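You operate a simulated robot arm through the tools that you are given. There is no shell and no other tool. Be economical: measure what you need, move in short steps, check, and stop when the job is done.

You are at the controls of a simulated robot arm. One attempt, no reset.

JOB
The plate is hot: switch off, let it cool, then put the sensor board away.
Fine: lift the plate lid, wait till the display is under 45 C, lay the board in the upper small drawer; drawer and lid shut. Where these are worked on the way, their far stop is far enough and under half their travel is too little: plate lid.

It is judged by the outcome, as a careful person would: the job done as asked, and still so three seconds after it is handed in. It fails if anything else is knocked over, pushed out of place, dropped, spilled or broken. A push-on lid holds only when it is set on centred and level and pressed home; a screw cap is set on level and turned clockwise until tight.

ROBOT AND FRAMES
A 6-joint arm with a two-finger parallel gripper, fixed in place. Base frame: the origin is at the foot of the arm, x ahead of it, y to its left, z up. Lengths are in mm, angles in degrees, forces in N, time in s.
With the tool pointing down near the work surface it reaches from about 340 to 820 mm from the base axis. Its first joint turns from -166.0 to 166.0 degrees. Payload 3.91 kg.
The TCP is the grasp point between the finger pads, 30 mm short of the fingertips. In the tool frame z runs along the fingers and y along their closing line. The gripper opens to 110 mm. The fingers are 20 mm wide and 10 mm thick; the gripper's body (48 by 112 mm) begins 55 mm behind the TCP.
Orientation is that of the tool frame in the base frame, as a unit quaternion [w, x, y, z]. With the fingers straight down and closing along the base's y, the tool's x points along the base's -x, its y along +y and its z along -z.

CONTROLS
- The arm moves only by the tool nudge_tool. Its argument "series" is a list of rows, each a list of 3 entries, a list of its own where there are three numbers: the shift along the tool's x, y, z in mm, then the turn, a rotation vector about the tool's x, y, z in degrees, then the opening in per cent of the stroke, from 0 (shut) to 100 (fully open). In form: [[[x, y, z], [rx, ry, rz], grip], ...]. A call has 1 to 8 rows; each row is the pose to reach, as a shift and turn from the pose commanded when the call began, along the tool's axes at that moment. A row lasts 0.2 s, in which the tool goes at most 50 mm and 8.6 degrees; a call with a longer step from one row to the next is refused whole, and so is a gripper value outside its range. Where a pose cannot be reached the arm comes as near as it can. A force on the tool above 60 N (or 10 N above the force at the start of the call, whichever is more), or a blocked arm, ends the call early, and 0.2 s more pass. The fingers move at their own pace (about 45 mm/s each) and stop on an object; they squeeze with about 21 N. The grip force told is the motor's: it shows also when the fingers shut on nothing. Time passes only in rows, and 0.2 s behind the last, so rows that repeat a pose let the fingers close. It gives the time, the measured TCP pose, the force on the tool (base axes), the opening and the grip force at its end, in the units of the frame above (readings bear some noise), with the torque about the TCP (base axes, N m) and any sound that the robot's microphone picked up.
- Cameras (640 x 400 px; columns grow to the right, rows downward): "scene" is fixed at [399.8, -650.6, 1771.8]; the picture's right is [0.97, 0.23, 0.00], its down [0.21, -0.86, -0.47] and it looks along [-0.11, 0.45, -0.88] (base axes); focal length 306 px, centre (320, 200). "wrist" rides on the gripper at [77, 7, -114] in the tool frame; the picture's right is [-0.09, 1.00, 0.00], its down [-0.80, -0.07, -0.59] and it looks along [-0.59, -0.05, 0.80] (tool axes); focal length 270 px, centre (320, 200).
- grab_frame(camera): a new picture of that camera. No time passes.
- slide_trunk(by): slides the trunk up (or, below 0, down) by that many mm; the arm rides with it, the base frame stays. It gives what a move gives, with no picture.
- probe_pixels(camera, pixels): for up to 12 pixels [column, row] of the newest picture of that camera ("zoom" is the newest enlarged one), the place [x, y, z] in the base frame of the surface seen there, good to about 3 mm. No time passes.
- enlarge(camera, box): a new picture of the part [left, top, right, bottom] of that camera's present view, enlarged. No time passes.
- sign_off(): hands the job in; it is judged then, once.

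Go step by step. Measure first, check grasps and placings, and put right what went wrong. The budget is 80 turns and 46 pictures, counting those below and the enlarged ones. Unless the task says otherwise, let go and move clear before handing in, and close with one line.

The tools are called after "Emit:" as a command line: name --argument value ..., lists and objects as JSON in quotes. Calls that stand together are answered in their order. nudge_tool: Moves the arm, as the interface text tells. Its arguments: {"type":"object","properties":{"series":{"type":"array","items":{"type":"array"}}},"required":["series"]} The other tools are called the same way: slide_trunk (by) slides the trunk up or down; grab_frame (camera) takes a picture; probe_pixels (camera, pixels) gives the place of the surface under pixels of a picture; enlarge (camera, box) takes an enlarged picture of a part of a camera's view; sign_off () hands the job in.

At the start:

```text
time: 0.0
eef_pos: [265.6, -336.9, 1410.4]
ee_rot: [-0.001, 0.001, 1.0, 0.0]
ft_force: [-0.2, 0.1, -0.4]
torque: [0.01, -0.01, 0.01]
gripper_width: 109.9
grasp_force: 0.0
trunk travel left (down, up): [-575.0, 35.0]
```

scene: 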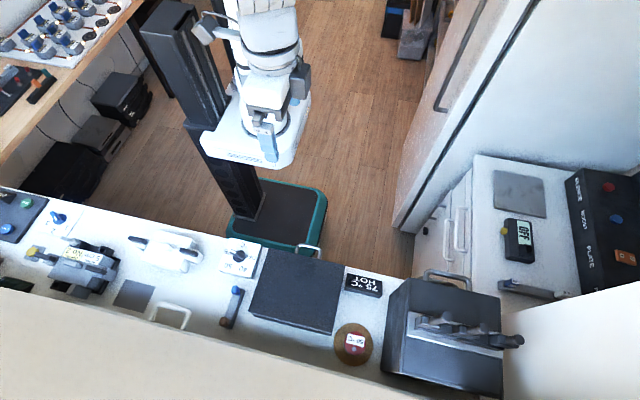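
wrist: 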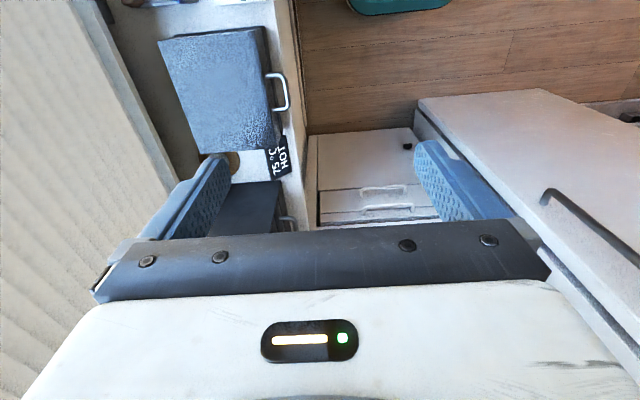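

The scene shows a hot plate (col 295,row 290) reading 75 °C HOT, with controls nearby. I'll enlarge the regions first.

Emit:
enlarge --camera "scene" --box '[210, 220, 410, 380]'

Emit:
enlarge --camera "scene" --box '[400, 140, 640, 400]'

Emit:
enlarge --camera "scene" --box '[0, 170, 240, 340]'

```text
2.50 times, centred on (310, 300) of scene
```

zoom: 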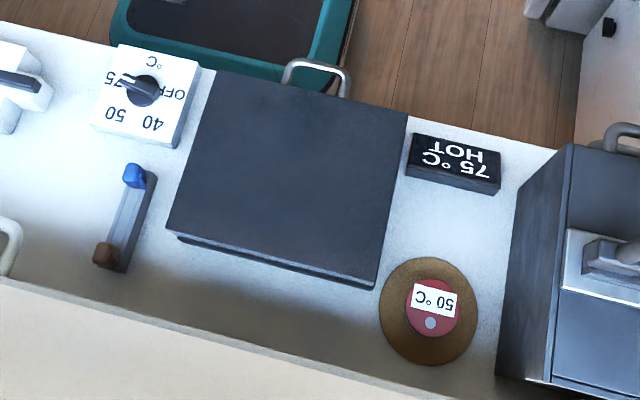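

```text
1.54 times, centred on (520, 270) of scene
```

zoom: 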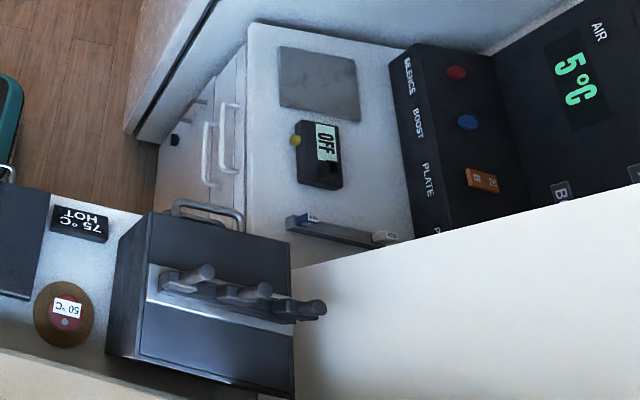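

```text
2.35 times, centred on (120, 255) of scene
```

zoom: 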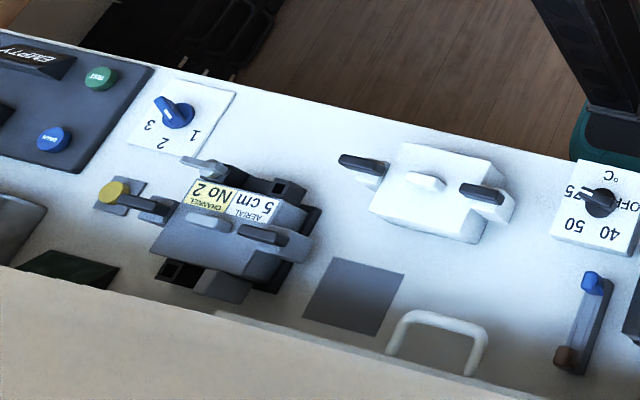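

I need dimensions: probing the key items in the scene picture.

Emit:
grab_frame --camera "scene"

Emit:
probe_pixels --camera "scene" --pixels '[[239, 256], [232, 268], [267, 249], [344, 263], [331, 334], [249, 310], [311, 246], [365, 285], [353, 345], [625, 257], [518, 240], [461, 230]]'

Emit:
probe_pixels --camera "scene" --pixels '[[448, 235], [420, 258], [479, 170], [495, 270], [300, 247], [322, 246], [319, 255], [345, 305], [25, 284], [450, 310], [440, 225], [270, 135]]'

Emit:
enlarge --camera "scene" --box '[400, 170, 480, 220]'

Emit:
enlarge --camera "scene" --box '[405, 200, 505, 300]'

```text
40 pictures are left
```

scene: 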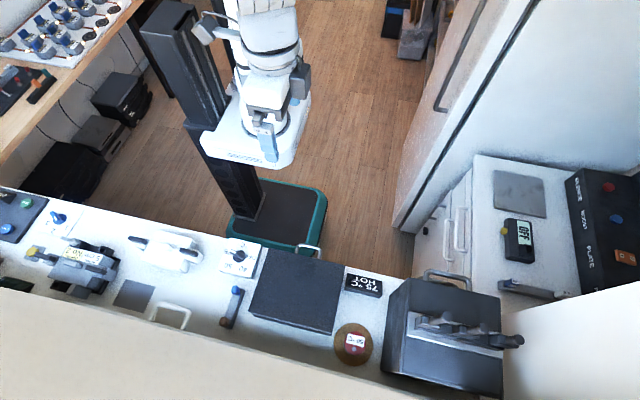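

```text
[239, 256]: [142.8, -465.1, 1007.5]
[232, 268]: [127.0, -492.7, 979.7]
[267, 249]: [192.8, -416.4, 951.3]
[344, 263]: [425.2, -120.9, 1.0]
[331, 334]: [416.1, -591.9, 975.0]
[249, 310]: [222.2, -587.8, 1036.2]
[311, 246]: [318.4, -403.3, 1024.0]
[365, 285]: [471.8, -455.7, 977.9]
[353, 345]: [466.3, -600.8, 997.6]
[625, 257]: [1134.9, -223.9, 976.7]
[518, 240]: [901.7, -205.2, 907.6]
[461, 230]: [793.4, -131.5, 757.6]
```

```text
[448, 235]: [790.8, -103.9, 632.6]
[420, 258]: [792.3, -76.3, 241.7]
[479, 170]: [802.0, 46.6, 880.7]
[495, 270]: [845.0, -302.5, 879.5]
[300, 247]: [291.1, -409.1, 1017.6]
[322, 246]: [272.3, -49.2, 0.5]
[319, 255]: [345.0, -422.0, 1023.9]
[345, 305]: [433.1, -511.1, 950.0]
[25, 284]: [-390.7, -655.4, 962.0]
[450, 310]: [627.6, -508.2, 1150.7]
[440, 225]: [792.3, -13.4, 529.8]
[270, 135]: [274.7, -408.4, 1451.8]
```

```text
8.00 times, centred on (440, 195) of scene
```

zoom: 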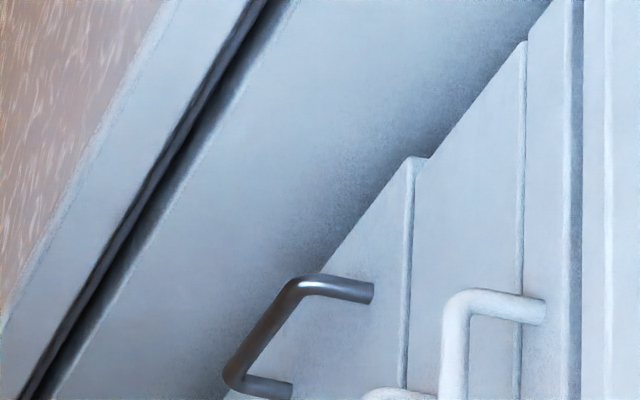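

```text
4.00 times, centred on (455, 250) of scene
```

zoom: 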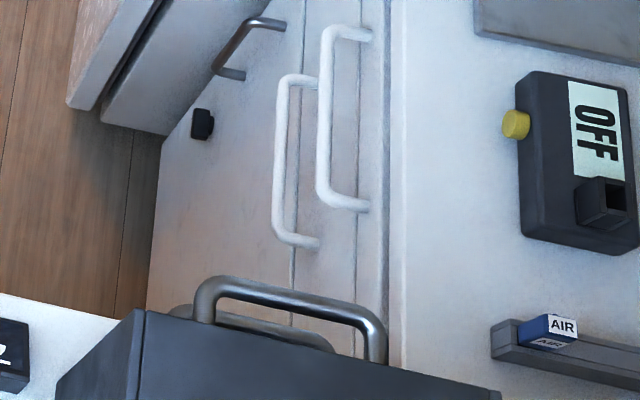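

The plate's dial sits at about (143,-465,1000), pointing at 75; the PLATE rocker at x=1135 is out of reach. I'll look at details in the wrist view before moving.

Emit:
enlarge --camera "wrist" --box '[140, 0, 310, 240]'

Emit:
enlarge --camera "scene" --box '[215, 225, 275, 340]'

Emit:
slide_trunk --by -180

```text
1.67 times, centred on (225, 120) of wrist
```

zoom: 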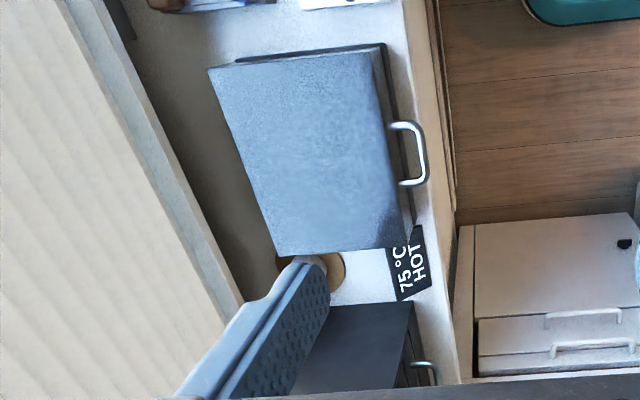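

```text
3.48 times, centred on (245, 282) of scene
```

zoom: 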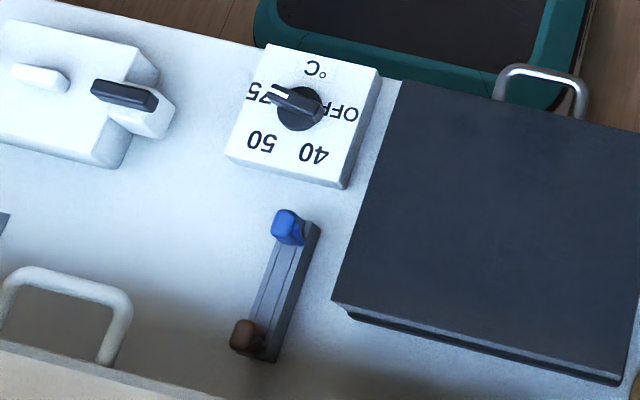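

```text
time: 2.0
eef_pos: [265.8, -336.5, 1230.3]
ee_rot: [0.001, 0.0, 1.0, 0.0]
ft_force: [-1.3, 0.3, -0.3]
torque: [-0.02, 0.01, 0.02]
gripper_width: 110.0
grasp_force: 0.0
trunk travel left (down, up): [-395.0, 215.0]
```

The dial pointer (zoom 300,100) points to 75 at −x; OFF is on the +x side, reached via 50 and 40 counter‑clockwise from above. I move over the dial for a closer look.

Emit:
nudge_tool --series '[[[31, -32, 0], [0, 0, 0], 60], [[62, -64, 0], [0, 0, 0], 60], [[93, -96, 0], [0, 0, 0], 60], [[123, -128, 0], [0, 0, 0], 60], [[123, -128, 40], [0, 0, 0], 60], [[123, -128, 60], [0, 0, 0], 60]]'

Emit:
grab_frame --camera "wrist"

```text
time: 3.4
eef_pos: [142.7, -465.7, 1169.1]
ee_rot: [0.0, 0.0, 1.0, 0.001]
ft_force: [-0.4, 0.7, -0.1]
torque: [-0.05, 0.03, -0.03]
gripper_width: 66.0
grasp_force: 0.0
trunk travel left (down, up): [-395.0, 215.0]
```

```text
35 pictures are left
```

wrist: 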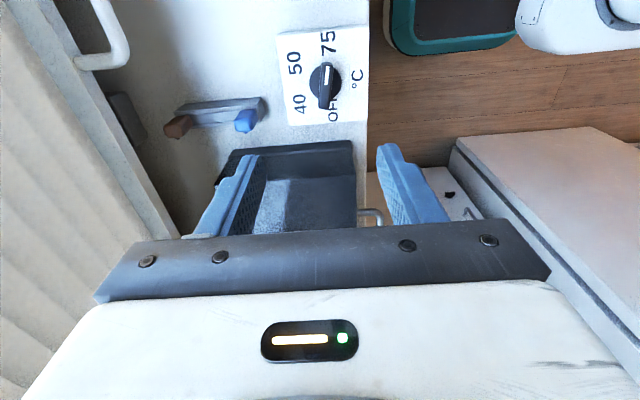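

Emit:
enlarge --camera "wrist" --box '[240, 0, 400, 150]'

Emit:
probe_pixels --camera "wrist" --pixels '[[326, 84], [327, 70], [324, 104], [310, 85], [342, 85], [333, 109], [300, 102], [293, 62], [327, 44], [355, 78], [290, 120], [246, 118]]'

```text
2.67 times, centred on (320, 75) of wrist
```

zoom: 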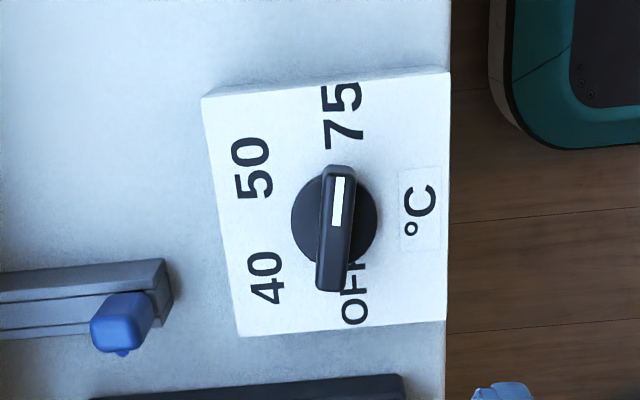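

```text
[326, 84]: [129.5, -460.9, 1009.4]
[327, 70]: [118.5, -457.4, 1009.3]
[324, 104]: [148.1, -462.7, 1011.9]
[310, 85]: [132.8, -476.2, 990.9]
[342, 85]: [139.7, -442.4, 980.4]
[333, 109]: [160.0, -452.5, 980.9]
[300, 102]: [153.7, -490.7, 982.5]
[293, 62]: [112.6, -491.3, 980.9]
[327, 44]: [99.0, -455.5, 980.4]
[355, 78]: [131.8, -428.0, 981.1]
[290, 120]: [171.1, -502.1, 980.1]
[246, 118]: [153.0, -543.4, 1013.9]
```

The knob bar runs from about (116,-457) to (149,-463), top z≈1010, panel z≈980; labels show about 200° counter‑clockwise to OFF. I descend with the fingers either side of the bar and close.

Emit:
nudge_tool --series '[[[11, 5, 45], [0, 0, 8], 45], [[11, 5, 90], [0, 0, 8], 45], [[11, 5, 130], [0, 0, 8], 45], [[11, 5, 143], [0, 0, 8], 45], [[11, 5, 143], [0, 0, 8], 0], [[11, 5, 143], [0, 0, 8], 0], [[11, 5, 143], [0, 0, 8], 0]]'

Emit:
grab_frame --camera "wrist"

```text
time: 5.0
eef_pos: [131.4, -460.5, 1028.8]
ee_rot: [0.001, 0.07, 0.998, 0.001]
ft_force: [0.4, 11.0, -3.4]
torque: [0.27, -0.24, 0.04]
gripper_width: 12.0
grasp_force: 34.2
trunk travel left (down, up): [-395.0, 215.0]
```

```text
33 pictures are left
```

wrist: 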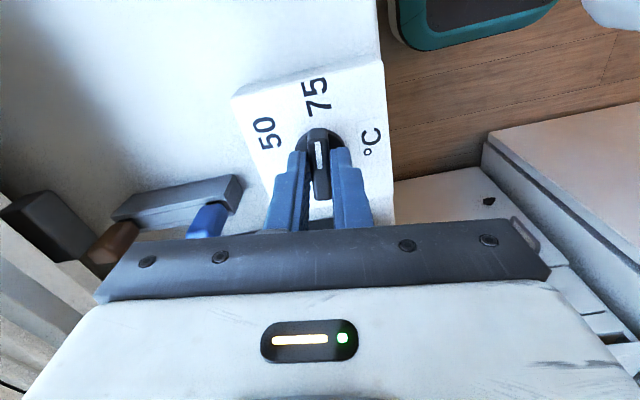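

The bar is gripped (12 mm). Now I turn it counter‑clockwise from above (tool −z).

Emit:
nudge_tool --series '[[[0, 1, 0], [0, 0, -8], 0], [[0, 1, 0], [0, 0, -16], 0], [[0, 1, 0], [0, 0, -24], 0], [[0, 1, 0], [0, 0, -32], 0], [[0, 1, 0], [0, 0, -40], 0], [[0, 1, 0], [0, 0, -48], 0], [[0, 1, 0], [0, 0, -56], 0], [[0, 1, 0], [0, 0, -64], 0]]'

```text
time: 6.8
eef_pos: [133.0, -463.4, 1028.6]
ee_rot: [-0.002, -0.471, 0.882, -0.003]
ft_force: [9.8, -27.9, 27.5]
torque: [-0.2, -0.52, -0.07]
gripper_width: 11.7
grasp_force: 44.9
trunk travel left (down, up): [-395.0, 215.0]
```

Turned about 64°, with some side force because the knob centre is ~4 mm further −y. I re-centre and keep turning.

Emit:
nudge_tool --series '[[[2.5, -3.5, -1], [0, 0, -4], 0], [[2.5, -3.5, -1], [0, 0, -12], 0], [[2.5, -3.5, -1], [0, 0, -20], 0], [[2.5, -3.5, -1], [0, 0, -28], 0], [[2.5, -3.5, -1], [0, 0, -36], 0], [[2.5, -3.5, -1], [0, 0, -44], 0], [[2.5, -3.5, -1], [0, 0, -52], 0], [[2.5, -3.5, -1], [0, 0, -60], 0]]'

Emit:
grab_frame --camera "wrist"

```text
time: 8.1
eef_pos: [135.3, -463.6, 1027.9]
ee_rot: [0.014, 0.73, -0.684, -0.009]
ft_force: [-22.5, -5.2, 1.9]
torque: [-0.25, 0.22, 0.08]
gripper_width: 12.0
grasp_force: 45.0
out of reach, approached as far as the arm can: row 6
trunk travel left (down, up): [-395.0, 215.0]
stopped in row 6: the force on the tool passed its limit at 85 N (the readings are from after the stop); the commanded pose is now the measured one
```

```text
32 pictures are left
```

wrist: 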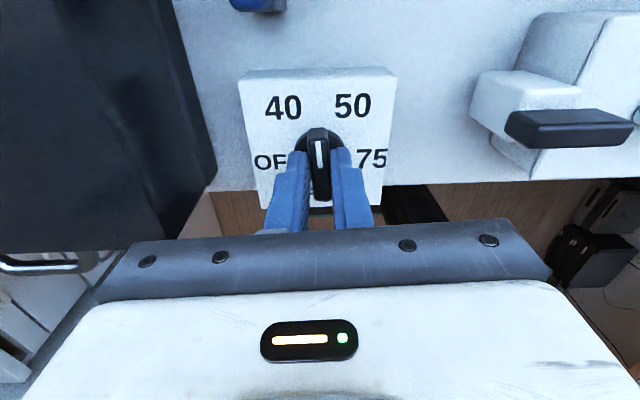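

The wrist ran out at about 94° yaw, with the pointer between 40 and 50. I release, lift, and turn the hand back 180° to regrip.

Emit:
nudge_tool --series '[[[0, 0, 0], [0, 0, 0], 40], [[0, 0, 0], [0, 0, 0], 40], [[0, 0, -40], [0, 0, 0], 40], [[0, 0, -60], [0, 0, 8], 40], [[0, 0, -60], [0, 0, 16], 40], [[0, 0, -60], [0, 0, 24], 40], [[0, 0, -60], [0, 0, 32], 40], [[0, 0, -60], [0, 0, 40], 40]]'

Emit:
nudge_tool --series '[[[0, 0, 0], [0, 0, 8.5], 40], [[0, 0, 0], [0, 0, 17], 40], [[0, 0, 0], [0, 0, 25.5], 40], [[0, 0, 0], [0, 0, 34], 40], [[0, 0, 0], [0, 0, 42.5], 40], [[0, 0, 0], [0, 0, 51], 40], [[0, 0, 0], [0, 0, 59.5], 40], [[0, 0, 0], [0, 0, 68], 40]]'

Emit:
nudge_tool --series '[[[0, 0, 0], [0, 0, 8.5], 40], [[0, 0, 0], [0, 0, 17], 40], [[0, 0, 0], [0, 0, 25.5], 40], [[0, 0, 0], [0, 0, 34], 40], [[0, 0, 0], [0, 0, 42.5], 40], [[0, 0, 0], [0, 0, 51], 40], [[0, 0, 0], [0, 0, 59.5], 40], [[0, 0, 0], [0, 0, 68], 40]]'

Emit:
grab_frame --camera "wrist"

```text
time: 9.9
eef_pos: [142.6, -461.8, 1086.8]
ee_rot: [-0.014, -0.452, 0.892, 0.003]
ft_force: [0.2, 0.6, -0.5]
torque: [-0.01, 0.0, -0.04]
gripper_width: 44.0
grasp_force: 0.1
trunk travel left (down, up): [-395.0, 215.0]
```

```text
time: 11.7
eef_pos: [143.0, -461.5, 1087.8]
ee_rot: [-0.013, 0.123, 0.992, -0.005]
ft_force: [0.4, -0.5, 0.6]
torque: [0.02, -0.01, -0.01]
gripper_width: 44.2
grasp_force: 0.0
trunk travel left (down, up): [-395.0, 215.0]
```

```text
time: 13.5
eef_pos: [144.2, -462.3, 1087.8]
ee_rot: [-0.009, 0.657, 0.754, -0.011]
ft_force: [0.5, 0.0, 0.6]
torque: [-0.02, 0.0, -0.03]
gripper_width: 44.1
grasp_force: 0.1
trunk travel left (down, up): [-395.0, 215.0]
```

```text
31 pictures are left
```

wrist: 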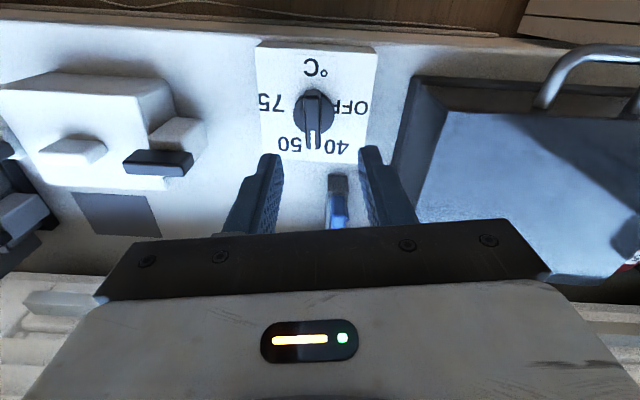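

The hand is at −82° yaw, pointer (315,135) between 50 and 40. I probe the knob to centre the regrip.

Emit:
probe_pixels --camera "wrist" --pixels '[[309, 95], [313, 120], [314, 145], [295, 112], [334, 112], [314, 134]]'

```text
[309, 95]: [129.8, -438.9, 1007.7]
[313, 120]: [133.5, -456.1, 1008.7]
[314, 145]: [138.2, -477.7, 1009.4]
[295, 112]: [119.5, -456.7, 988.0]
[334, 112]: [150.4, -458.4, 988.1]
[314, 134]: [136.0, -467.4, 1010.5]
```

Bar lies from (130,-439) to (138,-478), centre ≈(134,-459). I descend aligned with it and close.

Emit:
nudge_tool --series '[[[4.2, -7.3, 0], [-1.6, 0.1, -3.6], 40], [[4.2, -7.3, 40], [-1.6, 0.1, -3.6], 40], [[4.2, -7.3, 60], [-1.6, 0.1, -3.6], 40], [[4.2, -7.3, 60], [-1.6, 0.1, -3.6], 0], [[4.2, -7.3, 60], [-1.6, 0.1, -3.6], 0], [[4.2, -7.3, 60], [-1.6, 0.1, -3.6], 0]]'

Emit:
nudge_tool --series '[[[0, 0, 0], [0, 0, -8], 0], [[0, 0, 0], [0, 0, -16], 0], [[0, 0, 0], [0, 0, -24], 0], [[0, 0, 0], [0, 0, -32], 0], [[0, 0, 0], [0, 0, -40], 0], [[0, 0, 0], [0, 0, -48], 0]]'

```text
time: 14.9
eef_pos: [134.0, -458.9, 1029.9]
ee_rot: [-0.001, 0.632, 0.775, 0.0]
ft_force: [7.4, 4.1, -1.9]
torque: [0.21, -0.34, 0.04]
gripper_width: 11.9
grasp_force: 39.6
trunk travel left (down, up): [-395.0, 215.0]
```

```text
time: 16.3
eef_pos: [132.8, -458.0, 1029.2]
ee_rot: [-0.001, 0.261, 0.965, -0.001]
ft_force: [1.5, -0.2, 5.6]
torque: [0.71, 1.14, -0.02]
gripper_width: 11.7
grasp_force: 45.1
trunk travel left (down, up): [-395.0, 215.0]
```

Now at yaw −30° with low force. About 40° more to OFF.

Emit:
nudge_tool --series '[[[0, 0, 0], [0, 0, -8], 0], [[0, 0, 0], [0, 0, -16], 0], [[0, 0, 0], [0, 0, -24], 0], [[0, 0, 0], [0, 0, -32], 0], [[0, 0, 0], [0, 0, -38], 0], [[0, 0, 0], [0, 0, -41], 0]]'

Emit:
grab_frame --camera "wrist"

Emit:
enlarge --camera "scene" --box '[210, 220, 410, 380]'

```text
time: 17.7
eef_pos: [131.4, -461.0, 1030.0]
ee_rot: [0.0, -0.092, 0.996, -0.001]
ft_force: [0.9, -13.8, 22.6]
torque: [-0.2, -0.69, -0.02]
gripper_width: 11.6
grasp_force: 45.0
trunk travel left (down, up): [-395.0, 215.0]
```

```text
30 pictures are left
```

wrist: 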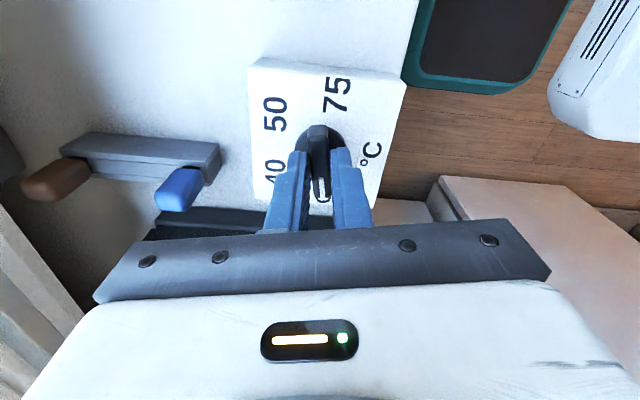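

```text
2.50 times, centred on (310, 300) of scene
```

zoom: 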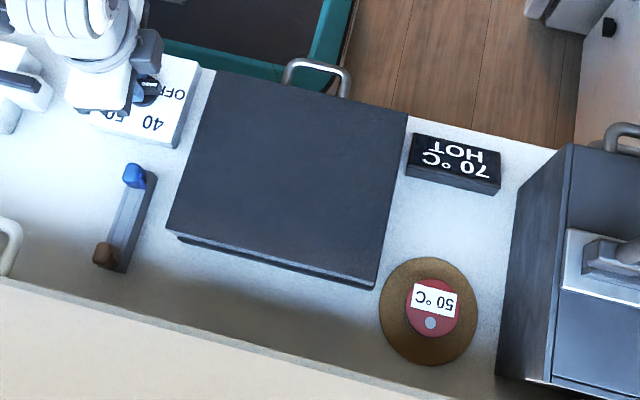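

The pointer is at about 371° (OFF) and the display already reads 70. I release, lift and check the knob and the lid handle.

Emit:
nudge_tool --series '[[[0, 0, 0], [0, 0, 0], 40], [[0, 0, 0], [0, 0, 0], 40], [[0, 0, -40], [0, 0, 0], 40], [[0, 0, -90], [0, 0, 0], 40], [[0, 0, -140], [0, 0, 0], 40], [[0, 30, -160], [0, 0, 8], 60]]'

Emit:
grab_frame --camera "wrist"

```text
time: 19.1
eef_pos: [129.3, -430.6, 1187.9]
ee_rot: [-0.001, -0.021, 1.0, 0.0]
ft_force: [-0.5, -0.4, -0.8]
torque: [0.0, 0.01, -0.02]
gripper_width: 65.9
grasp_force: 0.1
trunk travel left (down, up): [-395.0, 215.0]
```

```text
28 pictures are left
```

wrist: 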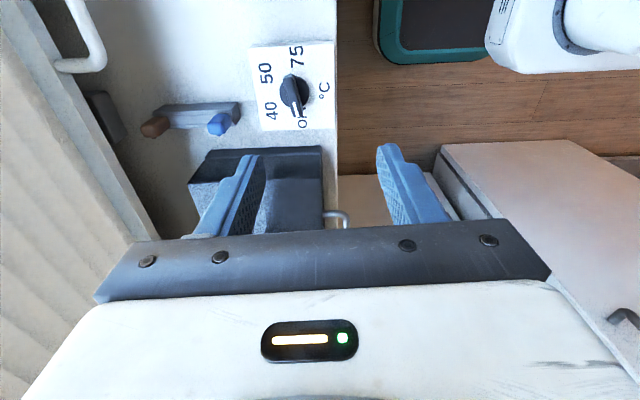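

The knob points at OFF (298,110). Now I move over near the lid handle for measurement.

Emit:
nudge_tool --series '[[[-45, 0, 0], [0, 0, 0], 60], [[-90, 0, 0], [0, 0, 0], 60], [[-135, 0, 0], [0, 0, 2.4], 60], [[-180, 0, 0], [0, 0, 2.4], 60]]'

Emit:
grab_frame --camera "wrist"

```text
time: 20.1
eef_pos: [309.4, -420.6, 1188.8]
ee_rot: [-0.001, -0.001, 1.0, 0.0]
ft_force: [0.1, -0.3, 0.3]
torque: [-0.01, -0.02, -0.01]
gripper_width: 66.1
grasp_force: 0.0
trunk travel left (down, up): [-395.0, 215.0]
```

```text
27 pictures are left
```

wrist: 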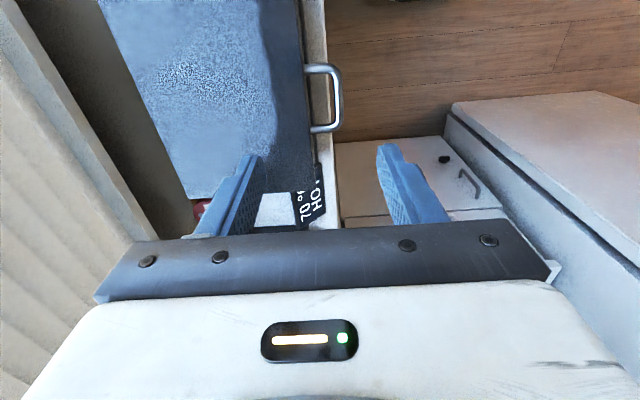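

Emit:
probe_pixels --camera "wrist" --pixels '[[337, 80], [340, 97], [338, 122], [312, 131], [311, 68], [325, 130], [290, 140], [270, 130], [262, 20], [150, 120], [297, 60], [306, 100]]'

Emit:
enlarge --camera "wrist" --box '[250, 30, 370, 230]'

Emit:
probe_pixels --camera "scene" --pixels '[[260, 300], [330, 320], [341, 272], [270, 255], [300, 290], [266, 315], [331, 333], [301, 325], [335, 300], [290, 320]]'

```text
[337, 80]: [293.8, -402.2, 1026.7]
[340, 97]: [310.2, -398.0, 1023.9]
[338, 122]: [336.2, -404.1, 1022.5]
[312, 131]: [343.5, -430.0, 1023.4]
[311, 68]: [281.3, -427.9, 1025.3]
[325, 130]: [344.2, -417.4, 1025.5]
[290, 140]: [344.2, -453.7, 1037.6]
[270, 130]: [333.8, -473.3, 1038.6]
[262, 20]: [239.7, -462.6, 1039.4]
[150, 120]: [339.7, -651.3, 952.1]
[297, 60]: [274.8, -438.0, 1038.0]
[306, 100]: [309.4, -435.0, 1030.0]
```

```text
2.00 times, centred on (310, 130) of wrist
```

zoom: 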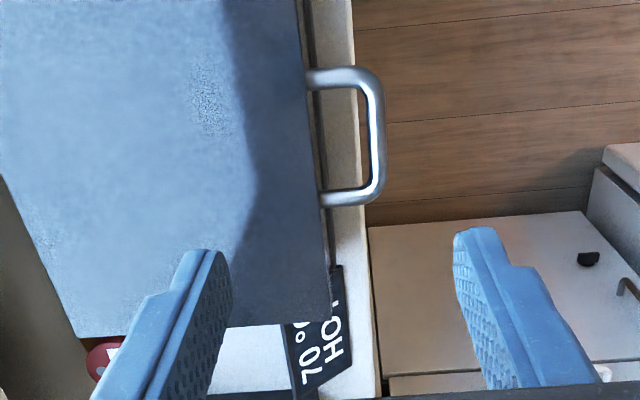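

```text
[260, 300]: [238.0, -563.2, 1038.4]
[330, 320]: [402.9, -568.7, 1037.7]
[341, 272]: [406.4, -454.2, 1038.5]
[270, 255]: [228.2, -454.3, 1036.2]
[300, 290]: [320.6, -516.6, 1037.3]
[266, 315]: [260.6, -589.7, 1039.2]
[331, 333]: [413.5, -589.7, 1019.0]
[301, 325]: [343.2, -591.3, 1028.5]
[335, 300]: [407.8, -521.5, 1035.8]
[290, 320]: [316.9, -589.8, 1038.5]
```

The lid spans x 220–415, y −590 to −436, top z 1038; the handle bar runs along x at y≈−401, z≈1022, with a ~29 mm gap to the lid. I straddle the bar with a small opening and grip near the fingertips.

Emit:
nudge_tool --series '[[[-5, 19, 40], [0, 0, 0], 22], [[-5, 19, 80], [0, 0, 0], 22], [[-5, 19, 110], [0, 0, 0], 22], [[-5, 19, 130], [0, 0, 0], 22], [[-5, 19, 146], [0, 0, 0], 22], [[-5, 19, 146], [0, 0, 0], 0], [[-5, 19, 146], [0, 0, 0], 0]]'

Emit:
grab_frame --camera "wrist"

```text
time: 21.7
eef_pos: [311.8, -402.9, 1042.2]
ee_rot: [-0.001, -0.002, 1.0, 0.0]
ft_force: [-0.1, -9.8, 0.9]
torque: [-0.27, -0.27, 0.7]
gripper_width: 9.5
grasp_force: 39.7
trunk travel left (down, up): [-395.0, 215.0]
```

```text
25 pictures are left
```

wrist: 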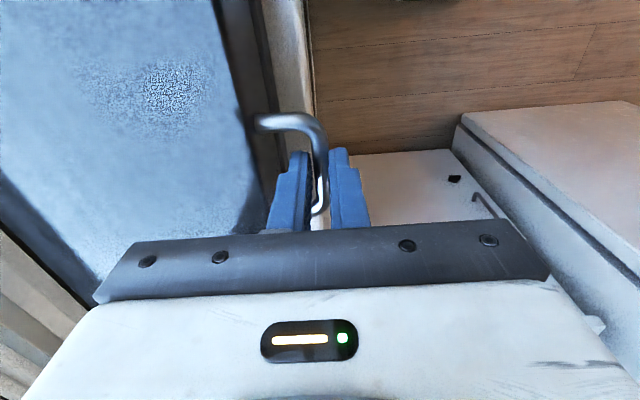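

Handle gripped (9.5 mm). I lift along an arc about a hinge near y=−588, first ~24°.

Emit:
nudge_tool --series '[[[0, -0.5, -13], [0, 0, 0], 0], [[0, -2, -26], [0, 0, 0], 0], [[0, -4, -38], [0, 0, 0], 0], [[0, -7, -51], [0, 0, 0], 0], [[0, -11, -63], [0, 0, 0], 0], [[0, -16, -75], [0, 0, 0], 0]]'

```text
time: 22.8
eef_pos: [313.3, -419.9, 1091.8]
ee_rot: [-0.001, -0.001, 1.0, -0.003]
ft_force: [1.6, -33.0, -17.4]
torque: [-0.8, 0.6, 0.77]
gripper_width: 9.7
grasp_force: 44.8
trunk travel left (down, up): [-395.0, 215.0]
stopped in row 5: the force on the tool passed its limit at 62 N (the readings are from after the stop); the commanded pose is now the measured one
```

The path fits a lower pivot (y≈−588, z≈985). I follow the corrected arc.

Emit:
nudge_tool --series '[[[0, -5.5, 10], [0, 0, 0], 0], [[0, -11.7, -19.8], [0, 0, 0], 0], [[0, -18.5, -29], [0, 0, 0], 0], [[0, -25.7, -38.1], [0, 0, 0], 0]]'

```text
time: 23.8
eef_pos: [312.5, -444.4, 1130.8]
ee_rot: [-0.002, 0.0, 1.0, -0.001]
ft_force: [-4.6, -33.7, -29.7]
torque: [-0.8, -0.02, 0.77]
gripper_width: 9.7
grasp_force: 45.2
trunk travel left (down, up): [-395.0, 215.0]
```

On the arc, with an inward pull of about 45 N; I tighten the arc slightly and continue.

Emit:
nudge_tool --series '[[[0, -8.5, -7], [0, 0, 0], 0], [[0, -16.7, -15], [0, 0, 0], 0], [[0, -26, -23], [0, 0, 0], 0], [[0, -35.2, -30.9], [0, 0, 0], 0]]'

Emit:
grab_frame --camera "scene"

```text
time: 24.8
eef_pos: [312.5, -477.0, 1162.5]
ee_rot: [-0.002, 0.0, 1.0, -0.001]
ft_force: [-5.9, -20.5, -29.0]
torque: [-0.54, -0.23, 0.6]
gripper_width: 9.3
grasp_force: 44.9
trunk travel left (down, up): [-395.0, 215.0]
```

```text
24 pictures are left
```

scene: 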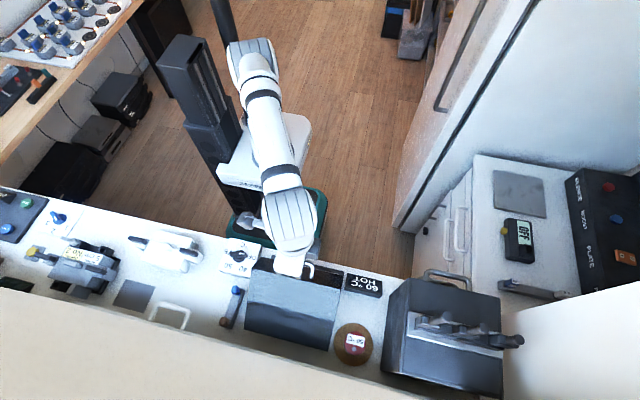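

The lid is about half up and the display reads 60. I continue the arc.

Emit:
nudge_tool --series '[[[0, -10, -6.5], [0, 0, 0], 0], [[0, -19.5, -11.8], [0, 0, 0], 0], [[0, -30, -17.7], [0, 0, 0], 0], [[0, -41.2, -23.1], [0, 0, 0], 0], [[0, -52.5, -27.5], [0, 0, 0], 0], [[0, -64.2, -31.2], [0, 0, 0], 0]]'

```text
time: 26.2
eef_pos: [312.0, -540.9, 1194.2]
ee_rot: [-0.002, -0.001, 1.0, -0.001]
ft_force: [-6.5, -6.2, -24.4]
torque: [-0.22, -0.1, 0.37]
gripper_width: 9.6
grasp_force: 45.2
trunk travel left (down, up): [-395.0, 215.0]
```

Forces are low, lid at ~62°. I continue toward vertical and beyond, watching for the stop.

Emit:
nudge_tool --series '[[[0, -12, -3], [0, 0, 0], 0], [[0, -24, -5.5], [0, 0, 0], 0], [[0, -36, -7.2], [0, 0, 0], 0], [[0, -48.5, -8], [0, 0, 0], 0], [[0, -60, -8], [0, 0, 0], 0], [[0, -73, -7.5], [0, 0, 0], 0]]'

Emit:
grab_frame --camera "wrist"

```text
time: 27.6
eef_pos: [307.1, -594.6, 1194.0]
ee_rot: [-0.001, -0.001, 1.0, -0.003]
ft_force: [1.4, 1.1, -0.2]
torque: [-0.01, -0.04, 0.0]
gripper_width: 0.1
grasp_force: 37.9
out of reach, approached as far as the arm can: row 5, 6
trunk travel left (down, up): [-395.0, 215.0]
```

```text
23 pictures are left
```

wrist: 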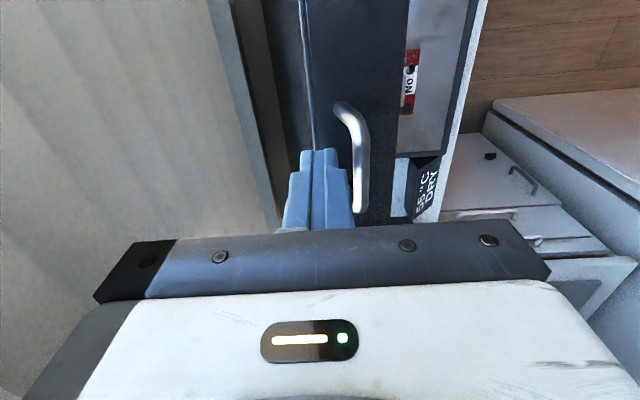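

The fingers slipped off; the lid seems to stay up and the display reads 55. I check the scene for lid angle.

Emit:
grab_frame --camera "scene"

Emit:
probe_pixels --camera "wrist" --pixels '[[345, 110], [364, 150], [360, 195], [340, 115], [380, 100], [330, 60], [308, 60], [290, 60], [410, 100], [425, 100], [240, 100], [60, 100]]'

```text
22 pictures are left
```

scene: 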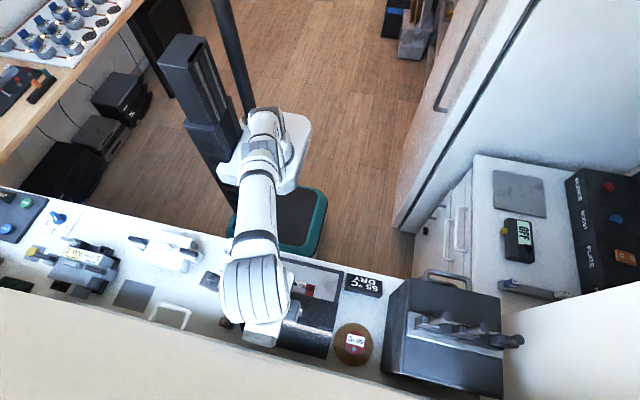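

```text
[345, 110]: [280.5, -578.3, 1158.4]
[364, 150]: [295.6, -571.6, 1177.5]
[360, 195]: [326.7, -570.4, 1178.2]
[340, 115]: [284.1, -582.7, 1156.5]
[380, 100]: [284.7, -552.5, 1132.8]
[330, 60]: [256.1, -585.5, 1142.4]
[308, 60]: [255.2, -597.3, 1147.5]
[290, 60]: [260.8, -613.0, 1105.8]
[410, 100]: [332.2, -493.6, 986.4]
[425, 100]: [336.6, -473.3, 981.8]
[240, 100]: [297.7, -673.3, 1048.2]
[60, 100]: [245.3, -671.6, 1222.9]
```

The lid stands at roughly 70–75° with its handle at (y≈−571, z≈1178), staying put. I raise the trunk to gain reach, then push the handle to its far stop from the front.

Emit:
slide_trunk --by 100

Emit:
nudge_tool --series '[[[0, 40, 0], [0, 0, 0], 0], [[0, 65, 0], [0, 0, 0], 0], [[0, 65, 45], [0, 0, 0], 0], [[0, 65, 90], [0, 0, 0], 0]]'

Emit:
grab_frame --camera "wrist"

```text
time: 29.0
eef_pos: [308.1, -596.1, 1294.8]
ee_rot: [-0.001, -0.001, 1.0, -0.004]
ft_force: [-0.6, 1.2, -0.1]
torque: [0.02, 0.01, -0.01]
gripper_width: 0.0
grasp_force: 37.9
trunk travel left (down, up): [-495.0, 115.0]
```

```text
time: 30.0
eef_pos: [310.5, -532.4, 1202.2]
ee_rot: [-0.001, -0.001, 1.0, -0.005]
ft_force: [-0.1, -0.4, -0.1]
torque: [0.04, 0.04, 0.0]
gripper_width: 0.0
grasp_force: 37.3
trunk travel left (down, up): [-495.0, 115.0]
```

```text
21 pictures are left
```

wrist: 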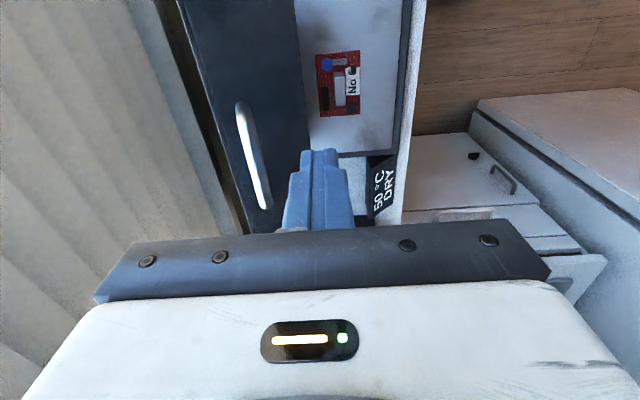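

The lid is holding; the board (red, "No …") lies on the plate and the display shows 50. I gently push the handle further back.

Emit:
nudge_tool --series '[[[0, -15, 12], [0, 0, 0], 0], [[0, -28, 12], [0, 0, 0], 0], [[0, -36, 12], [0, 0, 0], 0], [[0, -44, 12], [0, 0, 0], 0], [[0, -52, 12], [0, 0, 0], 0], [[0, -60, 12], [0, 0, 0], 0], [[0, -68, 12], [0, 0, 0], 0]]'

Emit:
grab_frame --camera "wrist"

```text
time: 31.6
eef_pos: [307.1, -595.9, 1192.7]
ee_rot: [-0.003, -0.002, 1.0, -0.001]
ft_force: [-2.2, 23.1, -6.2]
torque: [0.55, 0.08, -0.02]
gripper_width: 0.3
grasp_force: 37.5
trunk travel left (down, up): [-495.0, 115.0]
```

```text
20 pictures are left
```

wrist: 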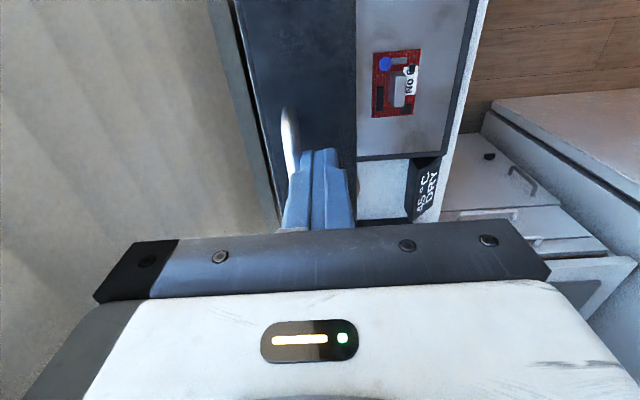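

The lid now resists (23 N), at its stop; display 45 and cooling. I probe the board from this view, then back off.

Emit:
probe_pixels --camera "wrist" --pixels '[[374, 54], [419, 50], [415, 113], [375, 116], [384, 63], [398, 90], [410, 82], [365, 80], [430, 80], [380, 140], [355, 170], [382, 110]]'

Emit:
enlarge --camera "wrist" --box '[350, 30, 450, 220]'

Emit:
nudge_tool --series '[[[0, 40, 0], [0, 0, 0], 0], [[0, 80, -30], [0, 0, 0], 0], [[0, 120, -60], [0, 0, 0], 0], [[0, 170, -60], [0, 0, 0], 0], [[0, 220, -60], [0, 0, 0], 0], [[0, 260, -60], [0, 0, 0], 0]]'

Emit:
grab_frame --camera "scene"

```text
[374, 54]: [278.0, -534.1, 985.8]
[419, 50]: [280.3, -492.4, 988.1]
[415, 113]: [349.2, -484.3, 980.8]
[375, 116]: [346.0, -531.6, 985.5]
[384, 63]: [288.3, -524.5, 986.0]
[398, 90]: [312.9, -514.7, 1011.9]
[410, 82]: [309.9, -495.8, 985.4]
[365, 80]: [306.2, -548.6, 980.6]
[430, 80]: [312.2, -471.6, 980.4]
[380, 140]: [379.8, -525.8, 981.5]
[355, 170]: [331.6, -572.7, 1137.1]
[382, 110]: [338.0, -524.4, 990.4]
```

```text
2.11 times, centred on (400, 125) of wrist
```

zoom: 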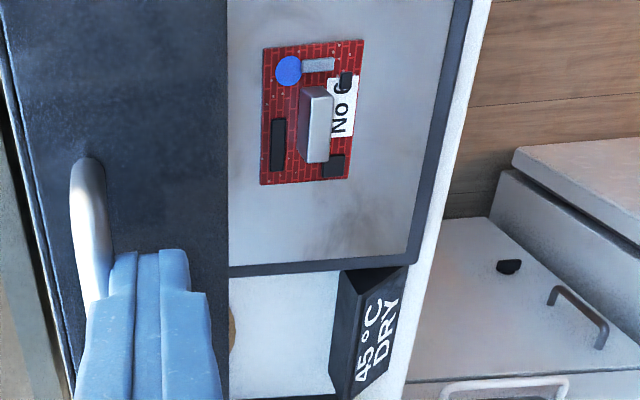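

```text
time: 33.0
eef_pos: [308.1, -336.5, 1253.0]
ee_rot: [-0.001, -0.001, 1.0, -0.004]
ft_force: [0.6, 0.4, 0.4]
torque: [-0.04, 0.0, 0.0]
gripper_width: 0.0
grasp_force: 37.6
trunk travel left (down, up): [-495.0, 115.0]
```

```text
18 pictures are left
```

scene: 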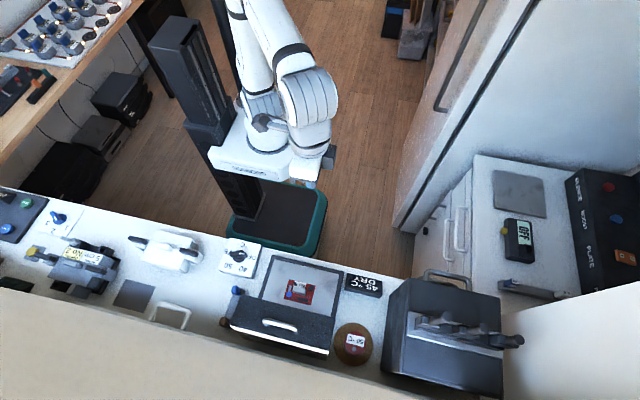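

The lid stays fully open and the display shows 45. The board has a grey block at (313,−515), top z 1012, good to grip. Next I measure the drawers in the cabinet.

Emit:
enlarge --camera "scene" --box '[425, 190, 485, 280]'

Emit:
probe_pixels --camera "scene" --pixels '[[456, 220], [456, 228], [457, 240], [458, 247], [445, 230], [445, 240], [446, 252], [451, 225], [463, 225], [466, 210], [470, 190], [440, 205]]'

```text
4.44 times, centred on (455, 235) of scene
```

zoom: 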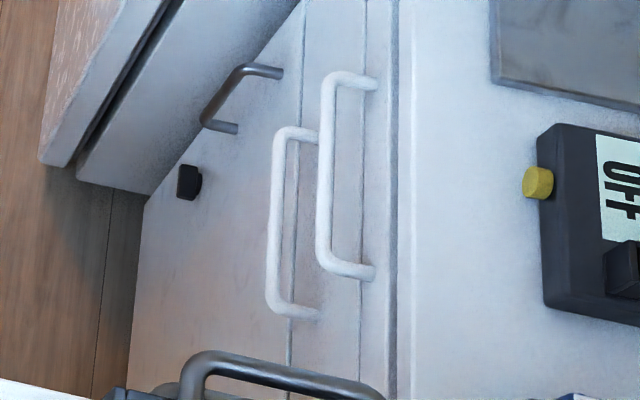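

```text
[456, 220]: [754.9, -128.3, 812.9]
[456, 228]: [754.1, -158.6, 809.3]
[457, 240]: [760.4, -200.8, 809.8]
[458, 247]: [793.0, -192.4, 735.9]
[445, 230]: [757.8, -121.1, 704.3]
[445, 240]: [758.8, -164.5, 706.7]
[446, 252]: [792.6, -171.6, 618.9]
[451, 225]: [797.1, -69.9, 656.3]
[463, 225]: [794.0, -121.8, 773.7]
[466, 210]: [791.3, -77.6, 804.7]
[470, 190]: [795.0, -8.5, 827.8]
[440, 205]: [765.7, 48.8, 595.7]
```

The upper drawer handle is a bar along y (−85 to −210) at x≈755, z≈808, with the front at x≈793. I move toward it while turning the hand so that it closes across the bar.

Emit:
nudge_tool --series '[[[-31, 23, 19], [0, 0, 8.5], 30], [[-63, 46, 38], [0, 0, 17], 30], [[-94, 69, 57], [0, 0, 25.5], 30], [[-126, 93, 76], [0, 0, 34], 30], [[-157, 116, 95], [0, 0, 42.5], 30], [[-189, 139, 114], [0, 0, 51], 30], [[-220, 163, 132], [0, 0, 59.5], 30], [[-252, 186, 150], [0, 0, 68], 30]]'

```text
time: 34.8
eef_pos: [559.9, -152.2, 1096.2]
ee_rot: [0.001, 0.559, 0.829, -0.005]
ft_force: [0.3, -0.3, 0.5]
torque: [-0.02, -0.03, -0.02]
gripper_width: 33.0
grasp_force: 0.0
trunk travel left (down, up): [-495.0, 115.0]
```

Now I finish the yaw to −90° while descending.

Emit:
nudge_tool --series '[[[0, 0, 40], [0, 0, 8], 22], [[0, 0, 80], [0, 0, 16], 22], [[0, 0, 120], [0, 0, 21.7], 22], [[0, 0, 150], [0, 0, 21.7], 22]]'

Emit:
nudge_tool --series '[[[0, 10, 5], [-8, 0, 0], 22], [[0, 30, 10], [-16, 0, 0], 22], [[0, 50, 20], [-24, 0, 0], 22], [[0, 70, 30], [-32, 0, 0], 22], [[0, 90, 45], [-40, 0, 0], 22], [[0, 115, 60], [-40, 0, 0], 22]]'

Emit:
grab_frame --camera "wrist"

```text
time: 35.8
eef_pos: [557.3, -153.4, 948.3]
ee_rot: [0.001, 0.705, 0.709, -0.003]
ft_force: [0.3, 0.6, 0.1]
torque: [0.01, 0.02, 0.0]
gripper_width: 24.3
grasp_force: 0.1
trunk travel left (down, up): [-495.0, 115.0]
```

```text
time: 37.2
eef_pos: [672.1, -153.1, 889.3]
ee_rot: [0.242, 0.661, 0.669, 0.239]
ft_force: [-0.8, 1.0, 0.6]
torque: [0.02, 0.0, 0.03]
gripper_width: 24.2
grasp_force: 0.1
out of reach, approached as far as the arm can: row 4, 5
trunk travel left (down, up): [-495.0, 115.0]
```

```text
16 pictures are left
```

wrist: 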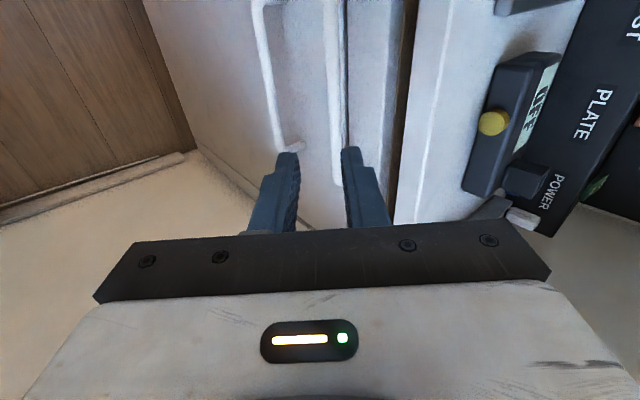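

The tilt is right and the upper handle is visible at (335,100) between the fingers. I probe it exactly.

Emit:
probe_pixels --camera "wrist" --pixels '[[336, 30], [335, 80], [335, 130], [335, 165], [333, 10], [268, 100], [370, 100], [346, 100], [409, 100], [420, 100]]'

```text
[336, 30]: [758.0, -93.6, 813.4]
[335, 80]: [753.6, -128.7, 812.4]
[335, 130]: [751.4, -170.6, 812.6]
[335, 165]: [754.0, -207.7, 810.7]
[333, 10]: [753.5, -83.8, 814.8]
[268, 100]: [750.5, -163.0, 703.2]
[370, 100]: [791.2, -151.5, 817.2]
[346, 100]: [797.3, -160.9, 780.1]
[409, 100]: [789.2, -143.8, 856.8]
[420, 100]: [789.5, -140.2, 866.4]
```

The bar centre is ≈(757,−146,808): 13.6 mm along tool y and 117 mm along tool z. I approach and grip.

Emit:
nudge_tool --series '[[[6, 13.6, 20], [0, 0, 0], 22], [[6, 13.6, 50], [0, 0, 0], 22], [[6, 13.6, 80], [0, 0, 0], 22], [[6, 13.6, 99], [0, 0, 0], 22], [[6, 13.6, 99], [0, 0, 0], 0], [[6, 13.6, 99], [0, 0, 0], 0]]'

```text
time: 38.6
eef_pos: [747.3, -147.9, 819.4]
ee_rot: [0.243, 0.662, 0.668, 0.239]
ft_force: [4.0, -0.9, -1.4]
torque: [0.06, -0.08, -0.3]
gripper_width: 11.7
grasp_force: 41.3
trunk travel left (down, up): [-495.0, 115.0]
```

Handle gripped (11.7 mm). I pull along −x.

Emit:
nudge_tool --series '[[[0, -7.7, -6.4], [0, 0, 0], 0], [[0, -19, -16], [0, 0, 0], 0], [[0, -38.3, -32.1], [0, 0, 0], 0], [[0, -57.5, -48.2], [0, 0, 0], 0], [[0, -76.6, -64.3], [0, 0, 0], 0], [[0, -96, -80.4], [0, 0, 0], 0], [[0, -115, -96.4], [0, 0, 0], 0]]'

Emit:
grab_frame --camera "scene"

```text
time: 40.2
eef_pos: [595.0, -147.6, 819.3]
ee_rot: [0.242, 0.661, 0.669, 0.239]
ft_force: [-3.1, 19.5, -14.1]
torque: [1.22, 0.16, 0.48]
gripper_width: 11.9
grasp_force: 44.9
trunk travel left (down, up): [-495.0, 115.0]
```

```text
15 pictures are left
```

scene: 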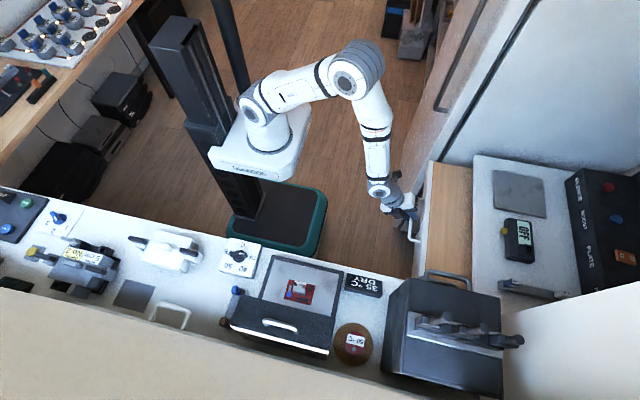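

The drawer is out 150 mm and empty, and the display is at 35. I probe the drawer inside, release, and withdraw.

Emit:
probe_pixels --camera "scene" --pixels '[[432, 190], [450, 200], [450, 230], [465, 200], [465, 240], [440, 250], [430, 230], [424, 220], [455, 260], [450, 170]]'

Emit:
nudge_tool --series '[[[0, 0, 0], [0, 0, 0], 22], [[0, 0, 0], [0, 0, 0], 22], [[0, 0, -40], [0, 0, 0], 22], [[0, 0, -85], [0, 0, 0], 22], [[0, -30, -120], [0, 0, 0], 22], [[0, 0, -160], [0, 0, 0], 22]]'

```text
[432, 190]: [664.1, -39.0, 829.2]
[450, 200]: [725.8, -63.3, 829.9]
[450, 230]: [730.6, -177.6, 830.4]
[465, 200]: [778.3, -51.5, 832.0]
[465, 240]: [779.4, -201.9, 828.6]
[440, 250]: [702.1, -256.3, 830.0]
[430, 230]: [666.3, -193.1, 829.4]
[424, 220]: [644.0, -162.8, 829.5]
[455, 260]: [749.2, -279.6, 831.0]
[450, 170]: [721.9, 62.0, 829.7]
```

```text
time: 41.6
eef_pos: [494.2, -148.2, 944.9]
ee_rot: [0.243, 0.662, 0.667, 0.24]
ft_force: [0.3, -0.1, 0.3]
torque: [0.03, 0.02, 0.0]
gripper_width: 24.2
grasp_force: 0.0
trunk travel left (down, up): [-495.0, 115.0]
```

The pulled-out thing is a flat wooden surface at z≈830 the whole way across, so it may be a pull-out board rather than a small drawer. I look at it and at the dark box's front handles.

Emit:
grab_frame --camera "wrist"

Emit:
enlarge --camera "scene" --box '[370, 140, 530, 300]'

```text
14 pictures are left
```

wrist: 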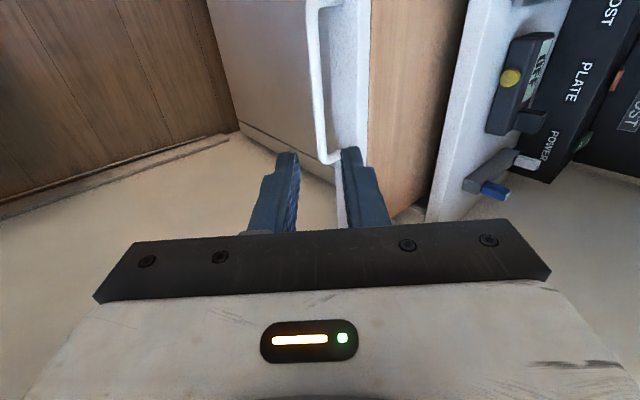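

```text
2.50 times, centred on (450, 220) of scene
```

zoom: 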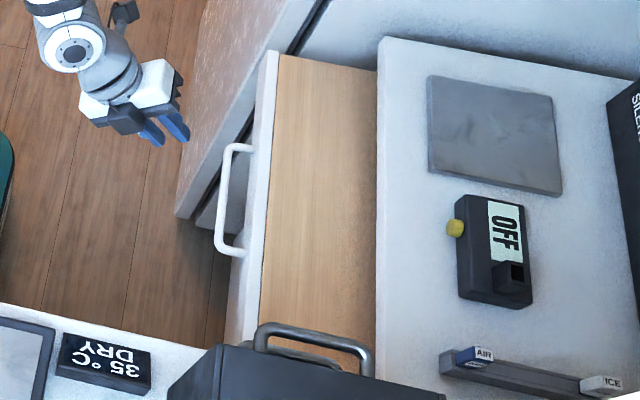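

It is a pull-out board, not a small drawer; the small drawers are in the dark box (two handles on its +y face). I regrip this handle and push it back shut first.

Emit:
nudge_tool --series '[[[0, 0, 40], [0, 0, 0], 22], [[0, 0, 80], [0, 0, 0], 22], [[0, 0, 120], [0, 0, 0], 22], [[0, 0, 160], [0, 0, 0], 22], [[0, 0, 160], [0, 0, 0], 0], [[0, 0, 160], [0, 0, 0], 0]]'

Emit:
nudge_tool --series '[[[0, 19, 16], [0, 0, 0], 0], [[0, 38.3, 32.1], [0, 0, 0], 0], [[0, 57.5, 48.2], [0, 0, 0], 0], [[0, 76.6, 64.3], [0, 0, 0], 0], [[0, 96, 80.4], [0, 0, 0], 0], [[0, 109, 91.6], [0, 0, 0], 0], [[0, 114, 95.8], [0, 0, 0], 0], [[0, 118, 99], [0, 0, 0], 0]]'

```text
time: 43.0
eef_pos: [596.1, -147.9, 820.4]
ee_rot: [0.241, 0.662, 0.668, 0.239]
ft_force: [-3.7, 0.9, -17.4]
torque: [-0.18, 0.26, -0.42]
gripper_width: 11.8
grasp_force: 42.5
trunk travel left (down, up): [-495.0, 115.0]
```

```text
time: 44.8
eef_pos: [747.0, -148.1, 820.3]
ee_rot: [0.242, 0.663, 0.667, 0.238]
ft_force: [-26.8, -5.4, -12.7]
torque: [0.6, 0.56, 0.2]
gripper_width: 11.7
grasp_force: 45.0
trunk travel left (down, up): [-495.0, 115.0]
```

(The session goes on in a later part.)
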